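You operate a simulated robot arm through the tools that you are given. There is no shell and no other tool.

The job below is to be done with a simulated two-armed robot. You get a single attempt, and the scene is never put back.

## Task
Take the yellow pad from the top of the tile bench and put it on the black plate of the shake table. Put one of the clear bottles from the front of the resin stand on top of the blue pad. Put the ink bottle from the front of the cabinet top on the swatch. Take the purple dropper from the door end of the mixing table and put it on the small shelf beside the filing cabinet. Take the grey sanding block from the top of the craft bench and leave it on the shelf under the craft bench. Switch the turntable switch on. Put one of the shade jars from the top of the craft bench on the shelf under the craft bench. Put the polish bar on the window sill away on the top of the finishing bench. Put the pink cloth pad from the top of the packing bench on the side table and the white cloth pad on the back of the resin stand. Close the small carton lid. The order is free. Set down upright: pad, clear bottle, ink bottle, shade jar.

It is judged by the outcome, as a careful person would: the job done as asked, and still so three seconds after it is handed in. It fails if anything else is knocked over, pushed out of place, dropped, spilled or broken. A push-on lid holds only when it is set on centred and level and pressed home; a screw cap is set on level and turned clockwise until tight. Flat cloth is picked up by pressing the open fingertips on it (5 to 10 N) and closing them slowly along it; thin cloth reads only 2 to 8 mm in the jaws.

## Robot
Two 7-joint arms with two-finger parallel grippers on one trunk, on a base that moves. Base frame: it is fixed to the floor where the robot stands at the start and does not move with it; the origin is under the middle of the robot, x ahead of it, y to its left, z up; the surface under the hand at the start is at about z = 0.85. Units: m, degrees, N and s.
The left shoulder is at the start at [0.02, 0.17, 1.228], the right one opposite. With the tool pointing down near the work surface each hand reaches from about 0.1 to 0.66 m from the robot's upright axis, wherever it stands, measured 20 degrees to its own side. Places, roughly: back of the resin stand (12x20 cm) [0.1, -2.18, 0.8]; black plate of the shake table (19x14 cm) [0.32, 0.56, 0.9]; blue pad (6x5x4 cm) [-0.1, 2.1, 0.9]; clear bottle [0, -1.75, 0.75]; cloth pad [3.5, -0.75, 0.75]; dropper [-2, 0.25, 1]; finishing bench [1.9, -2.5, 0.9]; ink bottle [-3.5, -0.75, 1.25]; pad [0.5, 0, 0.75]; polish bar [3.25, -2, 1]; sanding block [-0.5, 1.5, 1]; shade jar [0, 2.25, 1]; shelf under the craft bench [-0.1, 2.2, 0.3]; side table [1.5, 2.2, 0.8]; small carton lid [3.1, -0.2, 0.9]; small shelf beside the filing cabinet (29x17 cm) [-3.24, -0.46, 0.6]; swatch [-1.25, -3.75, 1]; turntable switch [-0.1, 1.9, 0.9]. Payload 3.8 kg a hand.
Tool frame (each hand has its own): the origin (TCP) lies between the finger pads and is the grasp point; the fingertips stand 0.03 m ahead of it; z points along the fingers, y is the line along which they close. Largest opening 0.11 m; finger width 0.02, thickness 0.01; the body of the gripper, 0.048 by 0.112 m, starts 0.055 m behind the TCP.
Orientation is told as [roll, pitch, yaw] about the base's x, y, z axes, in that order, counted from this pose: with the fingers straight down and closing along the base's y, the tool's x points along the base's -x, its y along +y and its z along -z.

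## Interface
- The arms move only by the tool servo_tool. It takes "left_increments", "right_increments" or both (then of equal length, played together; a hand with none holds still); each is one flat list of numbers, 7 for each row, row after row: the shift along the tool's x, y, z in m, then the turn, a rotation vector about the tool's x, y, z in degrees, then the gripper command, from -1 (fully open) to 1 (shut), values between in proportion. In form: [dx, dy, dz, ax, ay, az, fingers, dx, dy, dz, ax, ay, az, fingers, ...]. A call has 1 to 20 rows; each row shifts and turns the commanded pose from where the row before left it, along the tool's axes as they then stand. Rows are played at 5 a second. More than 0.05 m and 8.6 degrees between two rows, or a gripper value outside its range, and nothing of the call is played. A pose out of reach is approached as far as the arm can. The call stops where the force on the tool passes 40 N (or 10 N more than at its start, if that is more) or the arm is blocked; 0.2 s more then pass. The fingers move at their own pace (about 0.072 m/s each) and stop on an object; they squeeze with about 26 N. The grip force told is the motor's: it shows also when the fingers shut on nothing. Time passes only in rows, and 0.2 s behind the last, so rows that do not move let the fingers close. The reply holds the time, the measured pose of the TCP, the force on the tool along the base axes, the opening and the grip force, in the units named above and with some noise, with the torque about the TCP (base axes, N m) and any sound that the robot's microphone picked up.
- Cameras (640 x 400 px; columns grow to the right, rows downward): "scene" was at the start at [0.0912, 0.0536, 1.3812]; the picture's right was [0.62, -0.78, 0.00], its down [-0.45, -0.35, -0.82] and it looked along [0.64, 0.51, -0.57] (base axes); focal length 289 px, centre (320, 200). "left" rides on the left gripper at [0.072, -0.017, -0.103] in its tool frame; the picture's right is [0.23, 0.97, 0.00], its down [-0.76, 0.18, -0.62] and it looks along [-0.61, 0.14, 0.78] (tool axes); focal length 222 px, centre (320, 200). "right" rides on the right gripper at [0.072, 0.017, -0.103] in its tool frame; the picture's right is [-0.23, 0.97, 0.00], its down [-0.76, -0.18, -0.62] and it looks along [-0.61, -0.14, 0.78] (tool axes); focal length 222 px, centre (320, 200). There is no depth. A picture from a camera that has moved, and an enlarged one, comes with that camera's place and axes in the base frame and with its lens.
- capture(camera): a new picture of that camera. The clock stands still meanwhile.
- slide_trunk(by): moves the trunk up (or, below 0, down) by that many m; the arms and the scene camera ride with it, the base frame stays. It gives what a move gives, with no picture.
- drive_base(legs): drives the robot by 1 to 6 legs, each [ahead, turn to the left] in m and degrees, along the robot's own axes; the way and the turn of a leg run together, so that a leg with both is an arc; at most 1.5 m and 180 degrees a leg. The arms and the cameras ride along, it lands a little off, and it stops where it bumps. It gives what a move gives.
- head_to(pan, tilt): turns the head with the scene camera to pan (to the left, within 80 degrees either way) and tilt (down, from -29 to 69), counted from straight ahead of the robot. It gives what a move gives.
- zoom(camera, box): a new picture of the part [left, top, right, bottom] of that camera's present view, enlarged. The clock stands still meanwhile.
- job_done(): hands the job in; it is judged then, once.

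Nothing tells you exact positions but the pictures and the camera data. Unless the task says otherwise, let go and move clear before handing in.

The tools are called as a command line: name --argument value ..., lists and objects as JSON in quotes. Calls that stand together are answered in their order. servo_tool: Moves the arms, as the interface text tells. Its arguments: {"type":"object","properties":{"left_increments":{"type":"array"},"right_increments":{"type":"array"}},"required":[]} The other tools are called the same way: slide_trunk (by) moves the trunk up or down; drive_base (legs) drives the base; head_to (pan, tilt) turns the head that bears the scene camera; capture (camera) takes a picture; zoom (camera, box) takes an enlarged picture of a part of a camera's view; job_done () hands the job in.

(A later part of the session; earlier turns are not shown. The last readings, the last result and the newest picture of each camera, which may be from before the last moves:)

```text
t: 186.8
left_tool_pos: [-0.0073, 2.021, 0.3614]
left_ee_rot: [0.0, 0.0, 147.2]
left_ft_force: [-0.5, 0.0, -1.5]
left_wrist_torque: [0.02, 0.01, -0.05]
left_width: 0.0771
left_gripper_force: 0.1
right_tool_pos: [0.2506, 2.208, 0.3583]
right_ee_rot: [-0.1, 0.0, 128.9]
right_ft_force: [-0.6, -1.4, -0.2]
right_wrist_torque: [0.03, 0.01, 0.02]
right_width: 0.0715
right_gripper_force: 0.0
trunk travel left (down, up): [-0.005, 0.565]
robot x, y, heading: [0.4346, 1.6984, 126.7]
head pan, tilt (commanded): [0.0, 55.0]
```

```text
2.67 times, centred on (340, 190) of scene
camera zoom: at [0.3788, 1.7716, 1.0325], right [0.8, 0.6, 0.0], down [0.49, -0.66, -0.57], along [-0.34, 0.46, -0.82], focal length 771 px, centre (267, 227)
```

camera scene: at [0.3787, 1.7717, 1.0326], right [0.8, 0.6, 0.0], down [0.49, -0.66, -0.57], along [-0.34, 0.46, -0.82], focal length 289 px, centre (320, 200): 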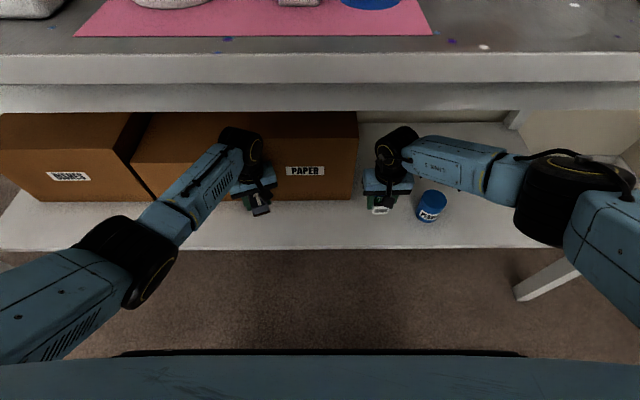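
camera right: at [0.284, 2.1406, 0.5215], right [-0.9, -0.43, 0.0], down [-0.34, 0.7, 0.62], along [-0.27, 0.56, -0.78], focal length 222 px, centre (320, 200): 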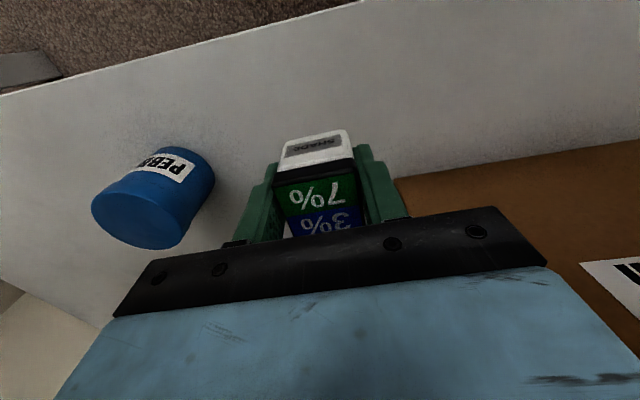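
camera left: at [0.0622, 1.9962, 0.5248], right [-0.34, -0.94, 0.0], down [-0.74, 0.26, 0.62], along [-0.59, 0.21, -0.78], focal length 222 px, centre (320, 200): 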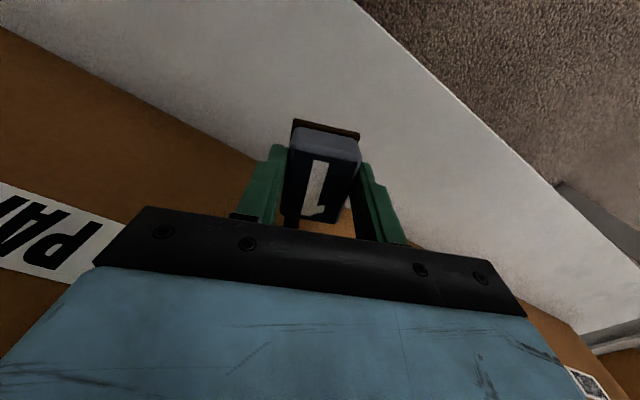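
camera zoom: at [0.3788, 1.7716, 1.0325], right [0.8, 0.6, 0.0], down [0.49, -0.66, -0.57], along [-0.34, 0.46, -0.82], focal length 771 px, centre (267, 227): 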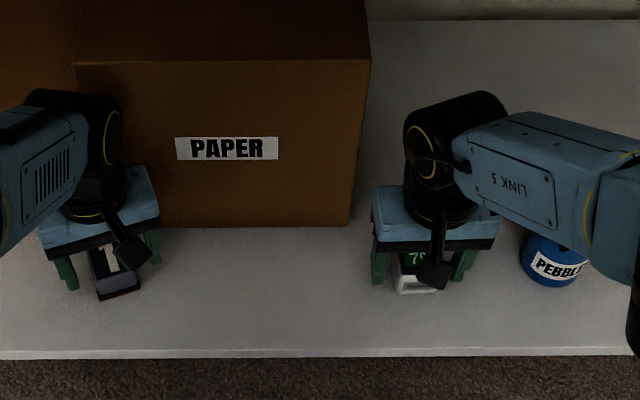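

Both are released and standing. I lift the hands straight up and then back the robot out.

servo_tool --left_increments '[0, 0, -0.02, 0, 0, 0, -0.4, 0, 0, -0.03, 0, 0, 0, -0.4, 0, 0, -0.03, 0, 0, 0, -0.4]' --right_increments '[0, 0, -0.02, 0, 0, 0, -0.3, 0, 0, -0.03, 0, 0, 0, -0.3, 0, 0, -0.03, 0, 0, 0, -0.3]'

capture --camera "left"

capture --camera "right"

drive_base --legs '[[-0.35, 0]]'

head_to --pan 0 --tilt 35

capture --camera "scene"

```text
t: 187.5
left_tool_pos: [-0.0147, 2.0338, 0.3948]
left_ee_rot: [0.8, 1.7, 147.4]
left_ft_force: [2.1, -0.5, 2.3]
left_wrist_torque: [0.16, 0.21, -0.07]
left_width: 0.0769
left_gripper_force: 0.0
left hand out of reach, approached as far as the arm can: row 1, 2, 3
right_tool_pos: [0.2503, 2.2097, 0.4171]
right_ee_rot: [0.0, 0.1, 128.9]
right_ft_force: [0.3, -0.1, 0.0]
right_wrist_torque: [-0.01, 0.02, 0.03]
right_width: 0.0715
right_gripper_force: 0.1
trunk travel left (down, up): [-0.005, 0.565]
robot x, y, heading: [0.4342, 1.6975, 126.5]
head pan, tilt (commanded): [0.0, 55.0]
stopped in row 3 (left hand): the force on the tool passed its limit at 51 N (the readings are from after the stop); the commanded pose is now the measured one
```

```text
taken
camera left: at [0.0539, 2.0122, 0.5003], right [-0.33, -0.94, 0.02], down [-0.75, 0.28, 0.6], along [-0.57, 0.19, -0.8], focal length 222 px, centre (320, 200)
```

left: 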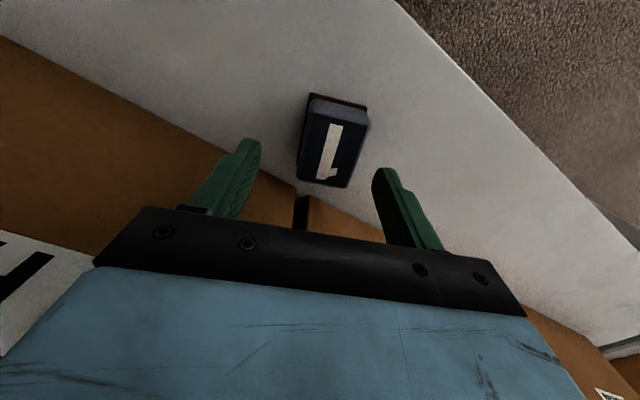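

```text
taken
camera right: at [0.2846, 2.141, 0.5201], right [-0.9, -0.44, 0.0], down [-0.34, 0.7, 0.62], along [-0.27, 0.56, -0.78], focal length 222 px, centre (320, 200)
```

right: 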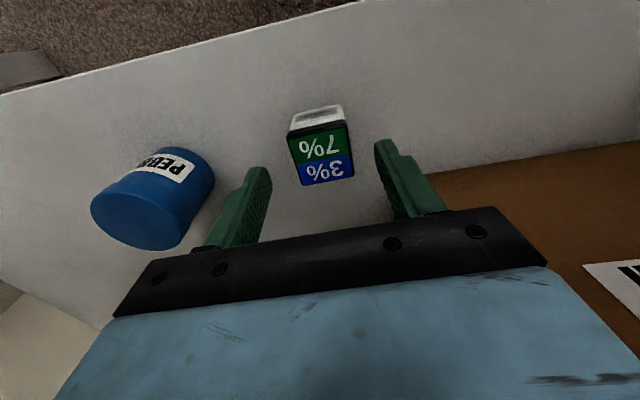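

```text
t: 189.8
left_tool_pos: [0.1985, 1.752, 0.3941]
left_ee_rot: [0.8, 1.7, 147.1]
left_ft_force: [0.3, 0.0, -0.3]
left_wrist_torque: [-0.01, 0.0, 0.05]
left_width: 0.0767
left_gripper_force: 0.0
right_tool_pos: [0.4656, 1.9253, 0.4177]
right_ee_rot: [0.0, 0.1, 128.6]
right_ft_force: [-0.8, 0.4, -0.4]
right_wrist_torque: [-0.02, 0.0, -0.01]
right_width: 0.0714
right_gripper_force: 0.0
trunk travel left (down, up): [-0.005, 0.565]
robot x, y, heading: [0.6442, 1.4158, 126.3]
head pan, tilt (commanded): [0.0, 55.0]
```

```text
t: 190.6
left_tool_pos: [0.1993, 1.7512, 0.3938]
left_ee_rot: [0.8, 1.7, 147.2]
left_ft_force: [-0.2, 0.2, -0.4]
left_wrist_torque: [0.01, 0.01, -0.02]
left_width: 0.0769
left_gripper_force: 0.1
right_tool_pos: [0.4649, 1.9255, 0.4186]
right_ee_rot: [0.0, 0.0, 128.6]
right_ft_force: [0.3, 0.4, 1.0]
right_wrist_torque: [-0.01, 0.01, 0.01]
right_width: 0.0716
right_gripper_force: 0.0
trunk travel left (down, up): [-0.005, 0.565]
robot x, y, heading: [0.6446, 1.4154, 126.4]
head pan, tilt (commanded): [0.0, 35.0]
```

```text
taken
camera scene: at [0.581, 1.4994, 1.0607], right [0.81, 0.59, 0.0], down [0.34, -0.46, -0.82], along [-0.49, 0.66, -0.57], focal length 289 px, centre (320, 200)
```

scene: 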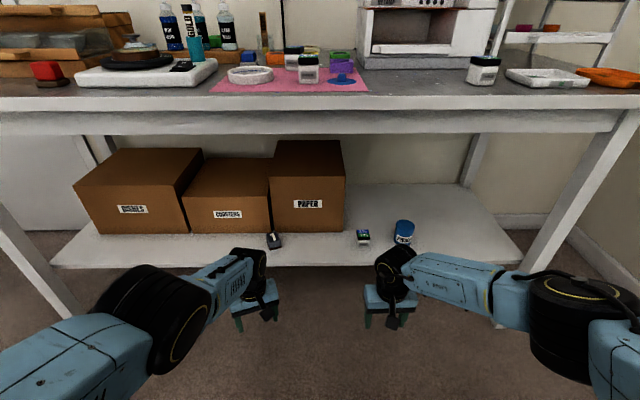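

Both items stand on the shelf and the boxes haven't moved. The left arm felt a brief 51 N while lifting, so I zoom in to check that nothing was disturbed.

zoom --camera "scene" --box '[180, 130, 460, 270]'

zoom --camera "scene" --box '[0, 0, 400, 140]'

```text
2.29 times, centred on (320, 200) of scene
camera zoom: at [0.581, 1.4994, 1.0607], right [0.81, 0.59, 0.0], down [0.34, -0.46, -0.82], along [-0.49, 0.66, -0.57], focal length 661 px, centre (320, 200)
```

zoom: 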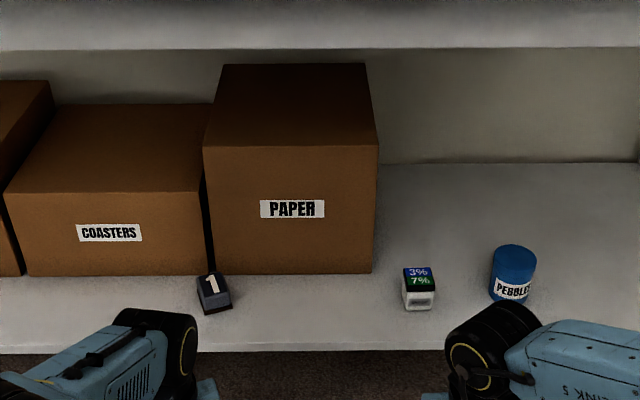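

```text
1.60 times, centred on (200, 70) of scene
camera zoom: at [0.581, 1.4994, 1.0607], right [0.81, 0.59, 0.0], down [0.34, -0.46, -0.82], along [-0.49, 0.66, -0.57], focal length 462 px, centre (512, 408)
```

zoom: 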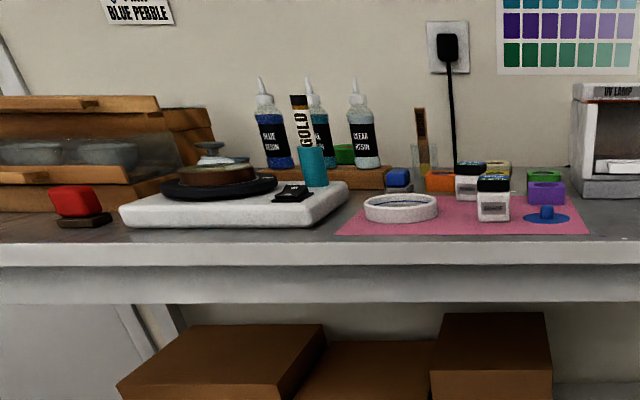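

Everything is in order. I raise the trunk to its normal height and put both hands at their travel poses, elbows out.

slide_trunk --by 0.32

servo_tool --left_increments '[0.0049, 0.0394, 0, 0.8, -1.7, 0, -1, 0.0049, 0.0394, 0, 0, 0, 0, -1, 0.0049, 0.0394, 0, 0, 0, 0, -1, 0.0049, 0.0394, 0, 0, 0, 0, -1, 0.0049, 0.0394, 0, 0, 0, 0, -1, 0.0049, 0.0394, 0, 0, 0, 0, -1, 0.0049, 0.0394, 0, 0, 0, 0, -1, 0.0049, 0.0394, 0, 0, 0, 0, -1, 0, 0, -0.0436, 0, 0, 0, -1, 0, 0, -0.0436, 0, 0, 0, -1, 0, 0, -0.0436, 0, 0, 0, -1, 0, 0, -0.0436, 0, 0, 0, -1, 0, 0, -0.0436, 0, 0, 0, -1, 0, 0, -0.0436, 0, 0, 0, -1, 0, 0, -0.0436, 0, 0, 0, -1, 0, 0, -0.0436, 0, 0, 0, -1, 0, 0, -0.0436, 0, 0, 0, -1, 0, 0, -0.0436, 0, 0, 0, -1]' --right_increments '[0.0158, -0.0297, 0, 0, 0, 0, -1, 0.0158, -0.0297, 0, 0, 0, 0, -1, 0.0158, -0.0297, 0, 0, 0, 0, -1, 0.0158, -0.0297, 0, 0, 0, 0, -1, 0.0158, -0.0297, 0, 0, 0, 0, -1, 0.0158, -0.0297, 0, 0, 0, 0, -1, 0.0158, -0.0297, 0, 0, 0, 0, -1, 0.0158, -0.0297, 0, 0, 0, 0, -1, 0, 0, -0.0411, 0, 0, 0, -1, 0, 0, -0.0411, 0, 0, 0, -1, 0, 0, -0.0411, 0, 0, 0, -1, 0, 0, -0.0411, 0, 0, 0, -1, 0, 0, -0.0411, 0, 0, 0, -1, 0, 0, -0.0411, 0, 0, 0, -1, 0, 0, -0.0411, 0, 0, 0, -1, 0, 0, -0.0411, 0, 0, 0, -1, 0, 0, -0.0411, 0, 0, 0, -1, 0, 0, -0.0411, 0, 0, 0, -1]'

head_to --pan 78 --tilt 20

capture --camera "scene"

```text
t: 193.8
left_tool_pos: [0.1978, 1.751, 0.7148]
left_ee_rot: [0.8, 1.7, 147.1]
left_ft_force: [-1.0, 0.2, 0.4]
left_wrist_torque: [0.04, 0.0, -0.02]
left_width: 0.0775
left_gripper_force: 0.1
right_tool_pos: [0.465, 1.9257, 0.7383]
right_ee_rot: [0.0, 0.0, 128.7]
right_ft_force: [0.3, -0.9, -0.2]
right_wrist_torque: [-0.03, -0.01, 0.03]
right_width: 0.0718
right_gripper_force: 0.0
trunk travel left (down, up): [-0.325, 0.245]
robot x, y, heading: [0.6436, 1.4138, 126.2]
head pan, tilt (commanded): [0.0, 35.0]
```

```text
t: 197.6
left_tool_pos: [-0.1027, 1.5867, 1.0417]
left_ee_rot: [-0.1, 0.1, 147.2]
left_ft_force: [-0.1, 0.2, 0.3]
left_wrist_torque: [0.01, 0.0, 0.03]
left_width: 0.1099
left_gripper_force: 0.1
left hand out of reach, approached as far as the arm can: row 1, 2, 3, 4, 5, 6, 7, 8, 9, 10, 11, 12, 13, 14, 15, 16, 17
right_tool_pos: [0.7299, 1.9728, 1.1498]
right_ee_rot: [0.0, 0.0, 128.5]
right_ft_force: [0.1, -0.1, -0.6]
right_wrist_torque: [0.0, 0.03, -0.06]
right_width: 0.1101
right_gripper_force: 0.0
trunk travel left (down, up): [-0.325, 0.245]
robot x, y, heading: [0.6412, 1.4106, 126.1]
head pan, tilt (commanded): [0.0, 35.0]
```

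```text
t: 199.1
left_tool_pos: [-0.1038, 1.5882, 1.0408]
left_ee_rot: [-0.1, 0.2, 147.1]
left_ft_force: [-0.7, -0.4, -0.3]
left_wrist_torque: [-0.03, 0.01, 0.04]
left_width: 0.11
left_gripper_force: 0.0
right_tool_pos: [0.7296, 1.9731, 1.1481]
right_ee_rot: [0.0, 0.1, 128.6]
right_ft_force: [-1.5, -0.7, -0.5]
right_wrist_torque: [0.02, -0.01, 0.0]
right_width: 0.11
right_gripper_force: 0.0
trunk travel left (down, up): [-0.325, 0.245]
robot x, y, heading: [0.6425, 1.4119, 126.3]
head pan, tilt (commanded): [78.0, 20.0]
```

```text
taken
camera scene: at [0.5482, 1.3901, 1.4046], right [-0.41, 0.91, 0.0], down [0.31, 0.14, -0.94], along [-0.86, -0.39, -0.34], focal length 289 px, centre (320, 200)
```

scene: 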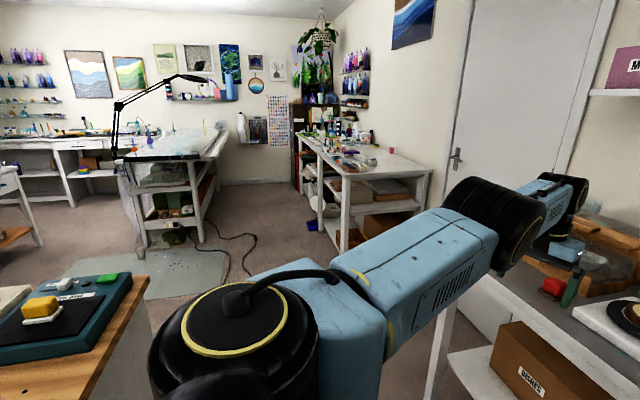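

The left arm has straightened out completely and slid along its reach limit, but it's still in front of the bench edge. I pull the hand straight back toward the body to bend the elbow again.

servo_tool --left_increments '[0.0278, -0.0028, 0, 0, 0, 0, -1, 0.0278, -0.0028, 0, 0, 0, 0, -1, 0.0278, -0.0028, 0, 0, 0, 0, -1, 0.0278, -0.0028, 0, 0, 0, 0, -1]'

capture --camera "scene"

```text
t: 200.1
left_tool_pos: [-0.1037, 1.5873, 1.0418]
left_ee_rot: [-0.2, 0.2, 147.1]
left_ft_force: [-0.2, -0.1, 0.2]
left_wrist_torque: [0.02, 0.0, 0.03]
left_width: 0.1103
left_gripper_force: 0.0
left hand out of reach, approached as far as the arm can: row 1, 2, 3, 4
right_tool_pos: [0.7297, 1.9729, 1.1479]
right_ee_rot: [0.0, 0.1, 128.6]
right_ft_force: [0.9, 0.2, -1.2]
right_wrist_torque: [0.0, 0.01, -0.01]
right_width: 0.11
right_gripper_force: 0.1
trunk travel left (down, up): [-0.325, 0.245]
robot x, y, heading: [0.6453, 1.4146, 126.1]
head pan, tilt (commanded): [78.0, 20.0]
```

```text
taken
camera scene: at [0.5483, 1.3901, 1.4046], right [-0.41, 0.91, 0.0], down [0.31, 0.14, -0.94], along [-0.86, -0.39, -0.34], focal length 289 px, centre (320, 200)
```

scene: 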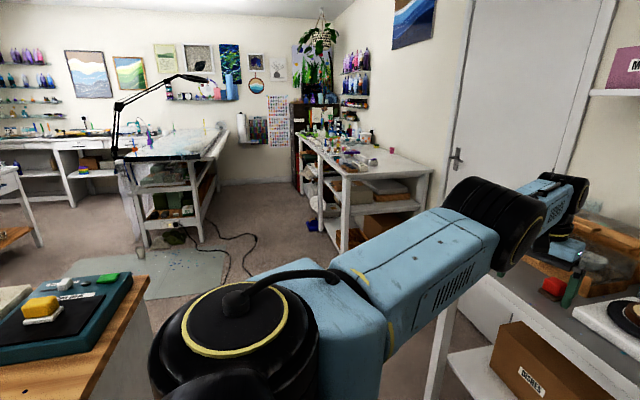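

servo_tool --left_increments '[0.0444, -0.0071, 0, 0, 0, 0, -1, 0.0444, -0.0071, 0, 0, 0, 0, -1, 0.0444, -0.0071, 0, 0, 0, 0, -1, 0.0444, -0.0071, 0, 0, 0, 0, -1]'

```text
t: 201.1
left_tool_pos: [-0.1012, 1.5908, 1.0397]
left_ee_rot: [-0.1, 0.1, 147.1]
left_ft_force: [-0.4, -0.9, -0.1]
left_wrist_torque: [0.03, -0.02, -0.01]
left_width: 0.1098
left_gripper_force: 0.0
left hand out of reach, approached as far as the arm can: row 1, 2, 3, 4
right_tool_pos: [0.7296, 1.9725, 1.1496]
right_ee_rot: [0.1, 0.0, 128.6]
right_ft_force: [-0.1, -0.7, 0.0]
right_wrist_torque: [-0.02, -0.02, 0.04]
right_width: 0.11
right_gripper_force: 0.0
trunk travel left (down, up): [-0.325, 0.245]
robot x, y, heading: [0.6458, 1.4138, 126.1]
head pan, tilt (commanded): [78.0, 20.0]
```

servo_tool --left_increments '[0, 0, 0, 0, 0, 7, -1, 0, 0, 0, 0, 0, 7, -1, 0, 0, 0, 0, 0, 7, -1]'

servo_tool --left_increments '[0.0383, -0.0198, 0, 0, 0, 0, -1, 0.0383, -0.0198, 0, 0, 0, 0, -1, 0, 0, 0, 0, 0, 0, -1]'

```text
t: 201.9
left_tool_pos: [-0.1024, 1.5903, 1.0393]
left_ee_rot: [0.0, -0.1, 125.9]
left_ft_force: [-0.3, -1.1, -0.1]
left_wrist_torque: [0.04, -0.02, 0.0]
left_width: 0.1101
left_gripper_force: 0.1
right_tool_pos: [0.7293, 1.9727, 1.1485]
right_ee_rot: [0.1, 0.0, 128.6]
right_ft_force: [-0.5, 0.1, -0.4]
right_wrist_torque: [-0.01, -0.01, -0.06]
right_width: 0.1101
right_gripper_force: 0.2
trunk travel left (down, up): [-0.325, 0.245]
robot x, y, heading: [0.6411, 1.4145, 126.1]
head pan, tilt (commanded): [78.0, 20.0]
```

```text
t: 202.7
left_tool_pos: [-0.1015, 1.5916, 1.0397]
left_ee_rot: [-0.1, 0.0, 126.2]
left_ft_force: [-0.7, -0.9, 0.8]
left_wrist_torque: [-0.03, 0.02, -0.02]
left_width: 0.1102
left_gripper_force: 0.0
left hand out of reach, approached as far as the arm can: row 1, 2
right_tool_pos: [0.7293, 1.9733, 1.1491]
right_ee_rot: [0.0, 0.0, 128.6]
right_ft_force: [0.3, -0.1, -0.2]
right_wrist_torque: [0.0, 0.03, 0.03]
right_width: 0.1102
right_gripper_force: 0.2
trunk travel left (down, up): [-0.325, 0.245]
robot x, y, heading: [0.6441, 1.411, 126.6]
head pan, tilt (commanded): [78.0, 20.0]
```

head_to --pan 55 --tilt 35

capture --camera "scene"

capture --camera "left"

```text
t: 203.6
left_tool_pos: [-0.1017, 1.5907, 1.0398]
left_ee_rot: [-0.1, 0.1, 126.1]
left_ft_force: [-1.0, 1.0, 0.1]
left_wrist_torque: [-0.04, -0.03, 0.01]
left_width: 0.1098
left_gripper_force: 0.0
right_tool_pos: [0.7294, 1.973, 1.1489]
right_ee_rot: [0.0, 0.0, 128.5]
right_ft_force: [1.1, 0.2, 0.1]
right_wrist_torque: [0.01, 0.03, -0.03]
right_width: 0.11
right_gripper_force: 0.0
trunk travel left (down, up): [-0.325, 0.245]
robot x, y, heading: [0.6441, 1.4122, 126.1]
head pan, tilt (commanded): [55.0, 35.0]
```

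```text
taken
camera scene: at [0.5451, 1.4263, 1.3808], right [-0.02, 1.0, 0.0], down [0.57, 0.01, -0.82], along [-0.82, -0.02, -0.57], focal length 289 px, centre (320, 200)
```

scene: 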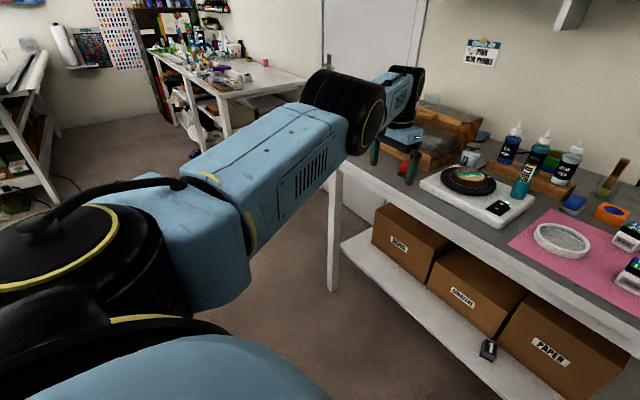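

```text
taken
camera left: at [-0.0452, 1.5424, 1.1442], right [-0.65, -0.76, 0.0], down [-0.59, 0.51, 0.62], along [-0.47, 0.41, -0.78], focal length 222 px, centre (320, 200)
```

left: 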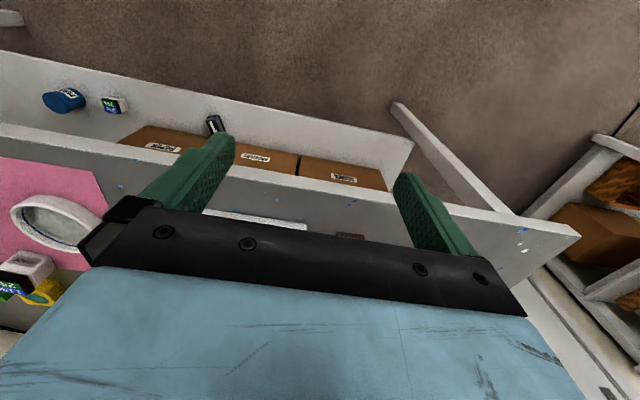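

The arm is exactly straight, which is a singular pose. Moving sideways to the right while coming slightly inward should make the elbow flex.

servo_tool --left_increments '[0.0085, -0.0453, 0, 0, 0, 0, -1, 0.0085, -0.0453, 0, 0, 0, 0, -1, 0.0085, -0.0453, 0, 0, 0, 0, -1]'

capture --camera "scene"

```text
t: 204.4
left_tool_pos: [-0.0299, 1.6916, 1.0396]
left_ee_rot: [0.0, 0.2, 126.1]
left_ft_force: [-0.2, 1.5, -0.4]
left_wrist_torque: [-0.01, 0.01, 0.04]
left_width: 0.1101
left_gripper_force: 0.1
left hand out of reach, approached as far as the arm can: row 1, 2, 3
right_tool_pos: [0.7306, 1.973, 1.1478]
right_ee_rot: [0.0, 0.0, 128.6]
right_ft_force: [-0.2, -0.1, 0.3]
right_wrist_torque: [0.01, 0.03, 0.02]
right_width: 0.1101
right_gripper_force: 0.1
trunk travel left (down, up): [-0.325, 0.245]
robot x, y, heading: [0.6485, 1.411, 126.6]
head pan, tilt (commanded): [55.0, 35.0]
```

```text
taken
camera scene: at [0.5459, 1.4273, 1.3808], right [-0.02, 1.0, 0.0], down [0.57, 0.01, -0.82], along [-0.82, -0.02, -0.57], focal length 289 px, centre (320, 200)
```

scene: 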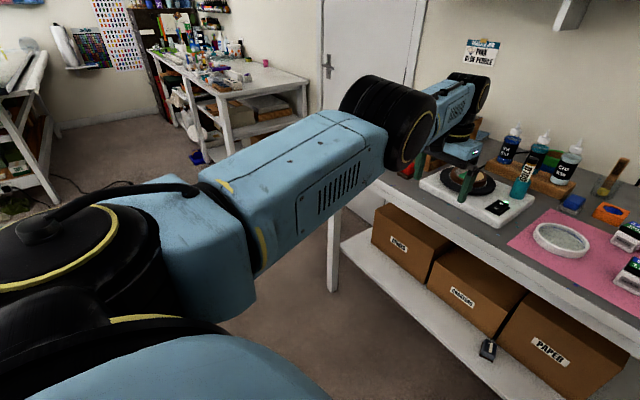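

The arm is still straight. I turn the robot left so the arm points along the open aisle, where I can work it loose safely.

drive_base --legs '[[0, 60]]'

servo_tool --left_increments '[0.02, 0, 0.045, 0, 0, 0, -1, 0.02, 0, 0.045, 0, 0, 0, -1, 0.02, 0, 0.045, 0, 0, 0, -1]'

capture --camera "scene"

```text
t: 207.4
left_tool_pos: [0.0653, 0.9657, 1.0392]
left_ee_rot: [-0.1, 0.2, -174.0]
left_ft_force: [0.5, 0.0, 0.8]
left_wrist_torque: [-0.01, -0.02, 0.0]
left_width: 0.11
left_gripper_force: 0.1
right_tool_pos: [0.2008, 1.7671, 1.1482]
right_ee_rot: [0.0, 0.2, -171.5]
right_ft_force: [-0.5, -0.9, 0.8]
right_wrist_torque: [0.01, -0.01, 0.01]
right_width: 0.11
right_gripper_force: 0.1
trunk travel left (down, up): [-0.325, 0.245]
robot x, y, heading: [0.6429, 1.4101, -173.5]
head pan, tilt (commanded): [55.0, 35.0]
```

```text
t: 208.2
left_tool_pos: [0.085, 0.9593, 0.8997]
left_ee_rot: [-0.1, 0.2, -174.0]
left_ft_force: [0.4, -0.3, -0.3]
left_wrist_torque: [-0.01, -0.02, -0.04]
left_width: 0.1098
left_gripper_force: 0.0
left hand out of reach, approached as far as the arm can: row 1, 2, 3
right_tool_pos: [0.2005, 1.7666, 1.1487]
right_ee_rot: [0.0, -0.1, -171.5]
right_ft_force: [-0.2, 0.2, -0.1]
right_wrist_torque: [0.02, 0.01, 0.02]
right_width: 0.1101
right_gripper_force: 0.1
trunk travel left (down, up): [-0.325, 0.245]
robot x, y, heading: [0.6437, 1.4123, -173.6]
head pan, tilt (commanded): [55.0, 35.0]
```

```text
taken
camera scene: at [0.5821, 1.3315, 1.3807], right [-0.88, 0.48, 0.0], down [0.28, 0.5, -0.82], along [-0.39, -0.72, -0.57], focal length 289 px, centre (320, 200)
```

scene: 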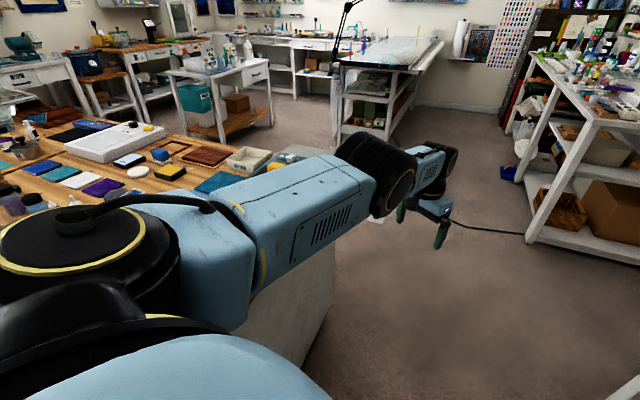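

servo_tool --left_increments '[0.0451, -0.0168, -0.0091, 0, 0, 0, -1, 0.0451, -0.0168, -0.0091, 0, 0, 0, -1, 0.0451, -0.0168, -0.0091, 0, 0, 0, -1, 0.0451, -0.0168, -0.0091, 0, 0, 0, -1, 0.0451, -0.0168, -0.0091, 0, 0, 0, -1, 0.0451, -0.0168, -0.0091, 0, 0, 0, -1, 0.0451, -0.0168, -0.0091, 0, 0, 0, -1]'

```text
t: 209.8
left_tool_pos: [0.0801, 0.9784, 0.89]
left_ee_rot: [-0.1, 0.2, -174.1]
left_ft_force: [0.2, -0.4, 0.1]
left_wrist_torque: [0.0, -0.03, 0.02]
left_width: 0.1102
left_gripper_force: 0.1
left hand out of reach, approached as far as the arm can: row 1, 2, 3, 4, 5, 6, 7
right_tool_pos: [0.2025, 1.767, 1.1483]
right_ee_rot: [0.0, 0.0, -171.5]
right_ft_force: [-0.2, 0.2, 0.6]
right_wrist_torque: [0.03, 0.01, 0.01]
right_width: 0.1099
right_gripper_force: 0.1
trunk travel left (down, up): [-0.325, 0.245]
robot x, y, heading: [0.6418, 1.4122, -173.8]
head pan, tilt (commanded): [55.0, 35.0]
```

servo_tool --left_increments '[0.03, -0.02, 0.025, 0, 0, 0, -1, 0.03, -0.02, 0.025, 0, 0, 0, -1]'

servo_tool --left_increments '[0.03, 0.025, -0.025, 0, 0, 0, -1, 0.03, 0.025, -0.025, 0, 0, 0, -1]'

servo_tool --left_increments '[0.03, -0.025, -0.025, 0, 0, 0, -1, 0.03, -0.025, -0.025, 0, 0, 0, -1]'

servo_tool --left_increments '[0.03, 0.025, 0.025, 0, 0, 0, -1, 0.03, 0.025, 0.025, 0, 0, 0, -1]'

```text
t: 210.4
left_tool_pos: [0.09, 1.0127, 0.8285]
left_ee_rot: [-0.1, 0.3, -174.0]
left_ft_force: [-0.5, 0.2, -0.4]
left_wrist_torque: [-0.01, -0.01, 0.0]
left_width: 0.1101
left_gripper_force: 0.0
left hand out of reach, approached as far as the arm can: row 1, 2
right_tool_pos: [0.2023, 1.7678, 1.1492]
right_ee_rot: [0.0, -0.1, -171.5]
right_ft_force: [0.7, 0.0, 0.9]
right_wrist_torque: [0.02, 0.04, -0.01]
right_width: 0.1099
right_gripper_force: 0.0
trunk travel left (down, up): [-0.325, 0.245]
robot x, y, heading: [0.6427, 1.4136, -173.7]
head pan, tilt (commanded): [55.0, 35.0]
```

```text
t: 211.0
left_tool_pos: [0.1015, 0.9497, 0.8574]
left_ee_rot: [-0.1, 0.2, -174.0]
left_ft_force: [-0.4, 0.0, -0.6]
left_wrist_torque: [-0.03, -0.01, 0.01]
left_width: 0.11
left_gripper_force: 0.2
left hand out of reach, approached as far as the arm can: row 1, 2
right_tool_pos: [0.2018, 1.768, 1.1484]
right_ee_rot: [0.0, 0.0, -171.5]
right_ft_force: [-0.6, 0.3, -0.2]
right_wrist_torque: [0.0, -0.02, 0.0]
right_width: 0.1101
right_gripper_force: 0.0
trunk travel left (down, up): [-0.325, 0.245]
robot x, y, heading: [0.6427, 1.4113, -173.8]
head pan, tilt (commanded): [55.0, 35.0]
```

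```text
t: 211.6
left_tool_pos: [0.0812, 0.9834, 0.8872]
left_ee_rot: [-0.1, 0.2, -174.0]
left_ft_force: [0.2, 0.1, 0.0]
left_wrist_torque: [0.02, 0.02, 0.0]
left_width: 0.1102
left_gripper_force: 0.0
left hand out of reach, approached as far as the arm can: row 1, 2
right_tool_pos: [0.2025, 1.7676, 1.149]
right_ee_rot: [-0.1, -0.1, -171.5]
right_ft_force: [-0.8, -0.6, -0.1]
right_wrist_torque: [-0.01, 0.01, -0.01]
right_width: 0.1101
right_gripper_force: 0.0
trunk travel left (down, up): [-0.325, 0.245]
robot x, y, heading: [0.6455, 1.4163, -173.6]
head pan, tilt (commanded): [55.0, 35.0]
```

```text
t: 212.2
left_tool_pos: [0.1206, 0.929, 0.8276]
left_ee_rot: [0.0, 0.2, -174.0]
left_ft_force: [-0.2, -0.3, 0.9]
left_wrist_torque: [0.02, 0.02, 0.0]
left_width: 0.1102
left_gripper_force: 0.1
left hand out of reach, approached as far as the arm can: row 1, 2
right_tool_pos: [0.202, 1.7665, 1.1486]
right_ee_rot: [0.1, 0.0, -171.5]
right_ft_force: [-0.6, 0.4, -0.8]
right_wrist_torque: [0.03, 0.0, 0.03]
right_width: 0.1101
right_gripper_force: 0.0
trunk travel left (down, up): [-0.325, 0.245]
robot x, y, heading: [0.6424, 1.4114, -173.9]
head pan, tilt (commanded): [55.0, 35.0]
```

servo_tool --left_increments '[0.00173, -0.0008, -0.0006, 0, 0, 0, -1, 0.00173, -0.0008, -0.0006, 0, 0, 0, -1, 0.00173, -0.0008, -0.0006, 0, 0, 0, -1, 0.00173, -0.0008, -0.0006, 0, 0, 0, -1, 0.00173, -0.0008, -0.0006, 0, 0, 0, -1, 0.00173, -0.0008, -0.0006, 0, 0, 0, -1, 0.00173, -0.0008, -0.0006, 0, 0, 0, -1, 0.00173, -0.0008, -0.0006, 0, 0, 0, -1, 0.00173, -0.0008, -0.0006, 0, 0, 0, -1, 0.00173, -0.0008, -0.0006, 0, 0, 0, -1, 0.00173, -0.0008, -0.0006, 0, 0, 0, -1, 0.00173, -0.0008, -0.0006, 0, 0, 0, -1, 0.00173, -0.0008, -0.0006, 0, 0, 0, -1, 0.00173, -0.0008, -0.0006, 0, 0, 0, -1]'

capture --camera "scene"

```text
t: 215.2
left_tool_pos: [0.1207, 0.9289, 0.8276]
left_ee_rot: [-0.1, 0.4, -173.9]
left_ft_force: [-0.9, -1.0, -0.2]
left_wrist_torque: [0.01, 0.03, 0.02]
left_width: 0.11
left_gripper_force: 0.0
left hand out of reach, approached as far as the arm can: row 3, 5, 7, 9, 11, 13
right_tool_pos: [0.2017, 1.7679, 1.1477]
right_ee_rot: [0.1, 0.0, -171.5]
right_ft_force: [0.1, -0.7, 0.6]
right_wrist_torque: [-0.03, 0.03, 0.03]
right_width: 0.1101
right_gripper_force: 0.0
trunk travel left (down, up): [-0.325, 0.245]
robot x, y, heading: [0.6401, 1.4107, -173.5]
head pan, tilt (commanded): [55.0, 35.0]
```

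```text
taken
camera scene: at [0.5823, 1.332, 1.3808], right [-0.88, 0.48, 0.0], down [0.28, 0.5, -0.82], along [-0.39, -0.72, -0.57], focal length 289 px, centre (320, 200)
```

scene: 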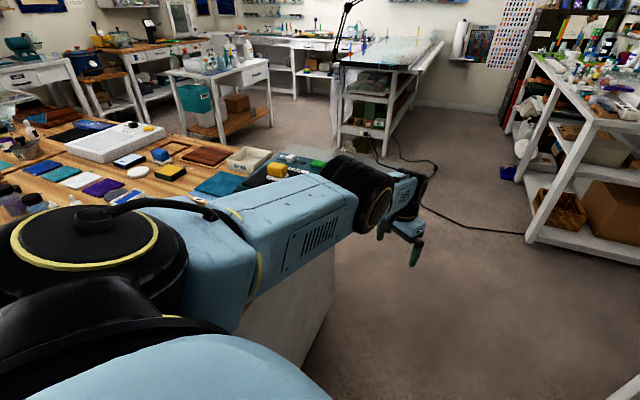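

servo_tool --left_increments '[-0.03, 0.014, 0.0104, 0, 0, 0, -1, -0.03, 0.014, 0.0104, 0, 0, 0, -1]'

servo_tool --left_increments '[0.03, -0.02, 0.025, 0, 0, 0, -1, 0.03, -0.02, 0.025, 0, 0, 0, -1]'

```text
t: 215.8
left_tool_pos: [0.1205, 0.9256, 0.8286]
left_ee_rot: [-0.1, 0.2, -173.9]
left_ft_force: [0.4, 0.6, -0.2]
left_wrist_torque: [-0.01, -0.01, -0.02]
left_width: 0.1102
left_gripper_force: 0.1
left hand out of reach, approached as far as the arm can: row 1, 2
right_tool_pos: [0.2018, 1.7675, 1.1479]
right_ee_rot: [0.0, -0.1, -171.5]
right_ft_force: [0.3, 0.0, 0.1]
right_wrist_torque: [-0.02, -0.01, 0.01]
right_width: 0.1101
right_gripper_force: 0.2
trunk travel left (down, up): [-0.325, 0.245]
robot x, y, heading: [0.6476, 1.4134, -173.8]
head pan, tilt (commanded): [55.0, 35.0]
```

```text
t: 216.4
left_tool_pos: [0.1398, 0.9544, 0.7623]
left_ee_rot: [-0.1, 0.3, -174.0]
left_ft_force: [1.4, -0.1, -0.2]
left_wrist_torque: [0.01, -0.01, 0.0]
left_width: 0.11
left_gripper_force: 0.0
left hand out of reach, approached as far as the arm can: row 1, 2
right_tool_pos: [0.2023, 1.7681, 1.1483]
right_ee_rot: [0.1, -0.1, -171.6]
right_ft_force: [0.9, -0.7, -0.4]
right_wrist_torque: [0.03, 0.0, -0.01]
right_width: 0.1102
right_gripper_force: 0.0
trunk travel left (down, up): [-0.325, 0.245]
robot x, y, heading: [0.6434, 1.4119, -173.7]
head pan, tilt (commanded): [55.0, 35.0]
```

servo_tool --left_increments '[0, 0, 0, 0, 8, 0, -1, 0, 0, 0, 0, 8, 0, -1, 0, 0, 0, 0, 8, 0, -1, 0, 0, 0, 0, 8, 0, -1]'

capture --camera "scene"

```text
t: 217.4
left_tool_pos: [0.2258, 0.9755, 0.8078]
left_ee_rot: [-0.1, 32.3, -174.0]
left_ft_force: [0.1, -0.4, -0.2]
left_wrist_torque: [0.01, -0.02, -0.02]
left_width: 0.11
left_gripper_force: 0.0
left hand out of reach, approached as far as the arm can: row 1, 2, 3, 4
right_tool_pos: [0.2025, 1.7683, 1.1477]
right_ee_rot: [0.0, 0.0, -171.4]
right_ft_force: [0.2, -0.5, 1.1]
right_wrist_torque: [-0.03, 0.0, -0.01]
right_width: 0.1099
right_gripper_force: 0.1
trunk travel left (down, up): [-0.325, 0.245]
robot x, y, heading: [0.6444, 1.4141, -173.8]
head pan, tilt (commanded): [55.0, 35.0]
```

```text
taken
camera scene: at [0.5825, 1.3319, 1.3808], right [-0.88, 0.48, 0.0], down [0.28, 0.5, -0.82], along [-0.39, -0.72, -0.57], focal length 289 px, centre (320, 200)
```

scene: 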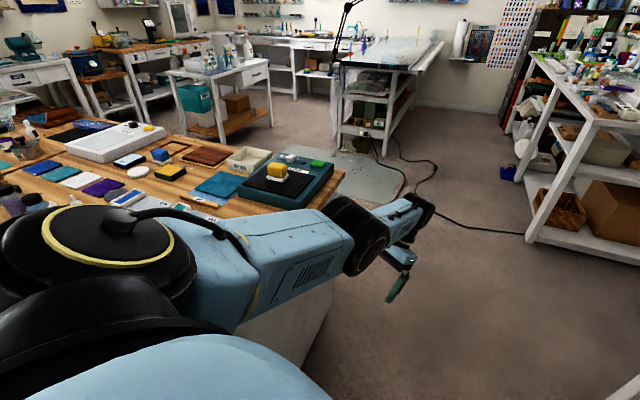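

zoom --camera "scene" --box '[260, 160, 460, 320]'

head_to --pan 40 --tilt 40

capture --camera "scene"

```text
2.50 times, centred on (360, 240) of scene
camera zoom: at [0.5825, 1.3319, 1.3808], right [-0.88, 0.48, 0.0], down [0.28, 0.5, -0.82], along [-0.39, -0.72, -0.57], focal length 723 px, centre (220, 100)
```

zoom: 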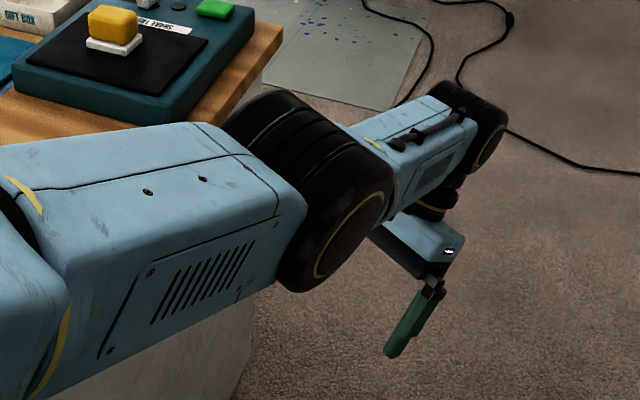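

```text
t: 218.2
left_tool_pos: [0.2247, 0.9768, 0.8083]
left_ee_rot: [-0.1, 32.1, -174.0]
left_ft_force: [-0.1, 1.0, -0.3]
left_wrist_torque: [-0.02, 0.0, 0.01]
left_width: 0.1102
left_gripper_force: 0.1
right_tool_pos: [0.2018, 1.7668, 1.1484]
right_ee_rot: [0.0, 0.0, -171.5]
right_ft_force: [1.0, -0.4, 0.2]
right_wrist_torque: [-0.01, -0.01, 0.01]
right_width: 0.11
right_gripper_force: 0.0
trunk travel left (down, up): [-0.325, 0.245]
robot x, y, heading: [0.6475, 1.4125, -173.6]
head pan, tilt (commanded): [40.0, 40.0]
```

```text
taken
camera scene: at [0.566, 1.3478, 1.3732], right [-0.72, 0.69, 0.0], down [0.44, 0.46, -0.77], along [-0.53, -0.55, -0.64], focal length 289 px, centre (320, 200)
```

scene: 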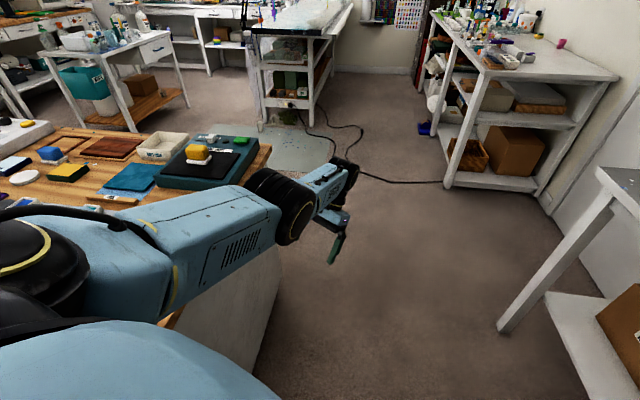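

servo_tool --left_increments '[-0.0061, -0.0071, 0.0442, 0, 0, 0, -1]'

servo_tool --left_increments '[0.0116, 0.0051, -0.0433, 0, 0, 0, -1]'

servo_tool --left_increments '[0.0116, 0.0051, -0.0433, 0, 0, 0, -1]'

```text
t: 218.6
left_tool_pos: [0.2422, 0.9837, 0.7694]
left_ee_rot: [-0.1, 32.1, -174.1]
left_ft_force: [-0.1, 0.2, 0.0]
left_wrist_torque: [-0.03, 0.0, 0.03]
left_width: 0.11
left_gripper_force: 0.0
right_tool_pos: [0.2024, 1.7674, 1.1478]
right_ee_rot: [0.1, 0.1, -171.5]
right_ft_force: [-0.6, 0.5, -0.8]
right_wrist_torque: [-0.03, 0.0, 0.0]
right_width: 0.1101
right_gripper_force: 0.0
trunk travel left (down, up): [-0.325, 0.245]
robot x, y, heading: [0.642, 1.4095, -174.0]
head pan, tilt (commanded): [40.0, 40.0]
```

```text
t: 219.0
left_tool_pos: [0.2319, 0.9765, 0.8107]
left_ee_rot: [0.0, 32.2, -174.1]
left_ft_force: [-0.9, -0.3, 0.4]
left_wrist_torque: [0.02, 0.02, -0.03]
left_width: 0.11
left_gripper_force: 0.0
right_tool_pos: [0.2015, 1.7673, 1.1487]
right_ee_rot: [0.0, 0.0, -171.5]
right_ft_force: [0.2, -1.1, -0.5]
right_wrist_torque: [-0.04, 0.02, 0.01]
right_width: 0.1102
right_gripper_force: 0.2
trunk travel left (down, up): [-0.325, 0.245]
robot x, y, heading: [0.6445, 1.4143, -173.6]
head pan, tilt (commanded): [40.0, 40.0]
```

```text
t: 219.4
left_tool_pos: [0.2198, 0.9698, 0.853]
left_ee_rot: [-0.1, 32.3, -174.1]
left_ft_force: [0.8, 0.0, 0.2]
left_wrist_torque: [0.0, 0.0, -0.03]
left_width: 0.11
left_gripper_force: 0.0
right_tool_pos: [0.2016, 1.7667, 1.1487]
right_ee_rot: [-0.2, 0.0, -171.5]
right_ft_force: [-0.3, -0.5, 0.0]
right_wrist_torque: [0.03, -0.02, -0.01]
right_width: 0.1101
right_gripper_force: 0.0
trunk travel left (down, up): [-0.325, 0.245]
robot x, y, heading: [0.6459, 1.4113, -173.6]
head pan, tilt (commanded): [40.0, 40.0]
```

It worked: with a mostly sideways step the solver bent the elbow. I continue inward with small steps.

servo_tool --left_increments '[0.0046, -0.0018, 0.001, 0, 0, 0, -1, 0.0046, -0.0018, 0.001, 0, 0, 0, -1, 0.0092, -0.0035, 0.0021, 0, 0, 0, -1, 0.0092, -0.0035, 0.0021, 0, 0, 0, -1, 0.0138, -0.0053, 0.003, 0, 0, 0, -1, 0.0184, -0.007, 0.0042, 0, 0, 0, -1]'

capture --camera "scene"

```text
t: 220.8
left_tool_pos: [0.2723, 1.0008, 0.8741]
left_ee_rot: [-0.1, 32.3, -174.0]
left_ft_force: [-0.2, -0.1, -0.6]
left_wrist_torque: [0.01, 0.01, 0.03]
left_width: 0.1099
left_gripper_force: 0.1
right_tool_pos: [0.2022, 1.7673, 1.1494]
right_ee_rot: [0.1, 0.0, -171.5]
right_ft_force: [-0.7, 0.7, 0.1]
right_wrist_torque: [-0.03, 0.02, 0.0]
right_width: 0.11
right_gripper_force: 0.0
trunk travel left (down, up): [-0.325, 0.245]
robot x, y, heading: [0.6396, 1.4151, -173.7]
head pan, tilt (commanded): [40.0, 40.0]
```

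```text
taken
camera scene: at [0.5663, 1.3478, 1.3733], right [-0.72, 0.69, 0.0], down [0.44, 0.46, -0.77], along [-0.53, -0.55, -0.64], focal length 289 px, centre (320, 200)
```

scene: 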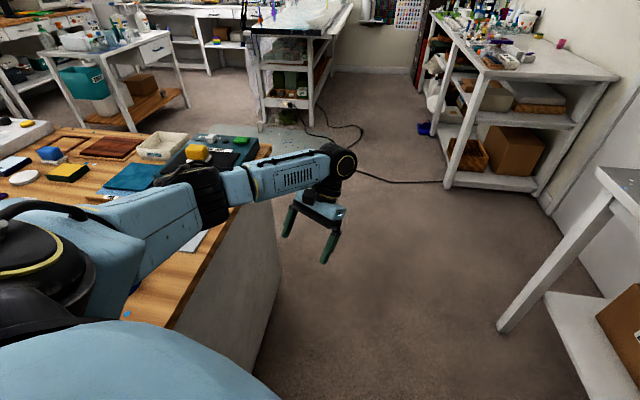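

The elbow bends freely again. I turn back so that the arm is over the aisle, level the hand, and bring it to its travel pose.

drive_base --legs '[[0, -60]]'

servo_tool --left_increments '[0, 0, 0, 0, -8, 0, -1, 0, 0, 0, 0, -8, 0, -1, 0, 0, 0, 0, -8, 0, -1, 0, 0, 0, 0, -8, 0, -1, 0, 0, -0.04, 0, 0, 0, -1, 0, 0, -0.04, 0, 0, 0, -1, 0, 0, -0.04, 0, 0, 0, -1, 0, 0, -0.04, 0, 0, 0, -1, 0, 0, -0.04, 0, 0, 0, -1]'

head_to --pan 78 --tilt 20

capture --camera "scene"

```text
t: 223.8
left_tool_pos: [0.0996, 1.5254, 0.8748]
left_ee_rot: [-0.2, 32.2, 126.2]
left_ft_force: [0.1, 0.0, 0.1]
left_wrist_torque: [-0.02, 0.01, 0.04]
left_width: 0.1101
left_gripper_force: 0.0
right_tool_pos: [0.7273, 1.9747, 1.1476]
right_ee_rot: [0.0, 0.0, 128.7]
right_ft_force: [0.3, 0.0, 0.1]
right_wrist_torque: [0.03, -0.02, 0.02]
right_width: 0.1099
right_gripper_force: 0.0
trunk travel left (down, up): [-0.325, 0.245]
robot x, y, heading: [0.6455, 1.4118, 126.4]
head pan, tilt (commanded): [40.0, 40.0]
```

```text
t: 225.8
left_tool_pos: [0.0978, 1.5292, 1.0757]
left_ee_rot: [0.0, 0.2, 126.2]
left_ft_force: [0.5, -0.7, 0.6]
left_wrist_torque: [0.0, 0.01, 0.0]
left_width: 0.1099
left_gripper_force: 0.0
right_tool_pos: [0.7292, 1.9731, 1.1477]
right_ee_rot: [0.0, 0.0, 128.8]
right_ft_force: [-0.9, 0.1, 0.5]
right_wrist_torque: [0.02, 0.01, 0.03]
right_width: 0.1101
right_gripper_force: 0.1
trunk travel left (down, up): [-0.325, 0.245]
robot x, y, heading: [0.6438, 1.4117, 126.5]
head pan, tilt (commanded): [40.0, 40.0]
```

```text
t: 226.9
left_tool_pos: [0.0982, 1.5272, 1.0754]
left_ee_rot: [-0.2, 0.3, 126.2]
left_ft_force: [-0.1, 0.0, -1.0]
left_wrist_torque: [0.0, 0.01, 0.03]
left_width: 0.1096
left_gripper_force: 0.0
right_tool_pos: [0.7275, 1.9727, 1.1488]
right_ee_rot: [-0.1, 0.0, 128.7]
right_ft_force: [0.0, 0.3, 0.0]
right_wrist_torque: [-0.01, 0.0, 0.01]
right_width: 0.1101
right_gripper_force: 0.1
trunk travel left (down, up): [-0.325, 0.245]
robot x, y, heading: [0.6428, 1.4102, 126.5]
head pan, tilt (commanded): [78.0, 20.0]
```

```text
taken
camera scene: at [0.5483, 1.3899, 1.4046], right [-0.41, 0.91, 0.0], down [0.31, 0.14, -0.94], along [-0.86, -0.39, -0.34], focal length 289 px, centre (320, 200)
```

scene: 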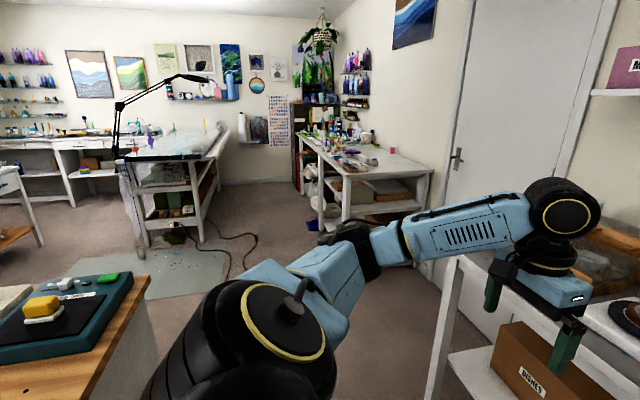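

The arm is healthy again, with the elbow outward. Next I go for the purple dropper on the mixing table by the door. I turn left, drive along the aisle, and look.

drive_base --legs '[[0, 90], [1.4, 0]]'

head_to --pan -20 --tilt 20

capture --camera "scene"

```text
t: 237.8
left_tool_pos: [-0.5789, 0.0088, 1.0742]
left_ee_rot: [-0.1, 0.2, -142.6]
left_ft_force: [-0.6, -0.4, 0.8]
left_wrist_torque: [0.02, 0.01, 0.0]
left_width: 0.1101
left_gripper_force: 0.0
right_tool_pos: [-1.0361, 0.6319, 1.1475]
right_ee_rot: [0.0, 0.0, -140.1]
right_ft_force: [0.6, -0.2, 0.1]
right_wrist_torque: [-0.02, 0.01, 0.0]
right_width: 0.11
right_gripper_force: 0.1
trunk travel left (down, up): [-0.325, 0.245]
robot x, y, heading: [-0.4731, 0.5614, -142.6]
head pan, tilt (commanded): [78.0, 20.0]
```

```text
t: 239.5
left_tool_pos: [-0.5791, 0.0096, 1.0752]
left_ee_rot: [-0.1, 0.1, -142.6]
left_ft_force: [-0.4, -0.5, -0.2]
left_wrist_torque: [-0.03, 0.02, 0.02]
left_width: 0.1101
left_gripper_force: 0.1
right_tool_pos: [-1.0366, 0.6317, 1.149]
right_ee_rot: [0.0, 0.0, -140.1]
right_ft_force: [-0.3, 0.3, 0.0]
right_wrist_torque: [-0.03, -0.01, 0.03]
right_width: 0.11
right_gripper_force: 0.1
trunk travel left (down, up): [-0.325, 0.245]
robot x, y, heading: [-0.4743, 0.5559, -142.4]
head pan, tilt (commanded): [-20.0, 20.0]
```

```text
taken
camera scene: at [-0.5778, 0.5166, 1.4046], right [-0.3, 0.95, 0.0], down [0.33, 0.1, -0.94], along [-0.9, -0.28, -0.34], focal length 289 px, centre (320, 200)
```

scene: 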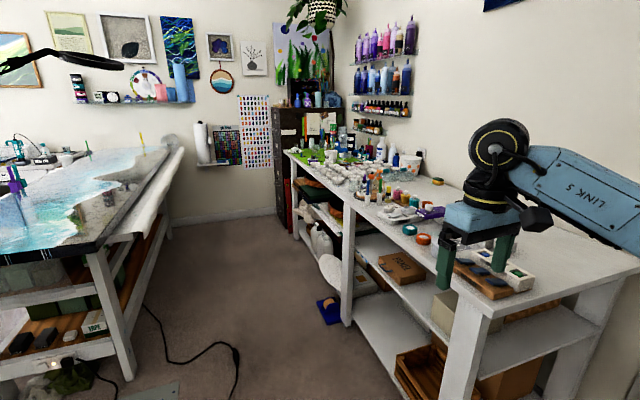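

zoom --camera "scene" --box '[340, 150, 560, 300]'

zoom --camera "scene" --box '[240, 80, 460, 260]'

```text
2.67 times, centred on (450, 225) of scene
camera zoom: at [-0.5778, 0.5166, 1.4046], right [-0.3, 0.95, 0.0], down [0.33, 0.1, -0.94], along [-0.9, -0.28, -0.34], focal length 771 px, centre (-27, 133)
```

zoom: 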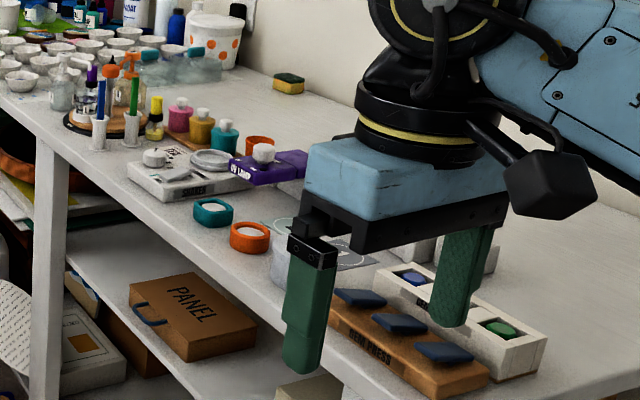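

```text
2.22 times, centred on (350, 170) of scene
camera zoom: at [-0.5778, 0.5166, 1.4046], right [-0.3, 0.95, 0.0], down [0.33, 0.1, -0.94], along [-0.9, -0.28, -0.34], focal length 642 px, centre (253, 267)
```

zoom: 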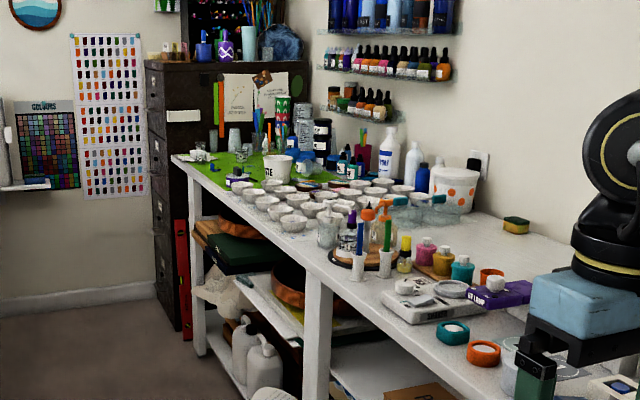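

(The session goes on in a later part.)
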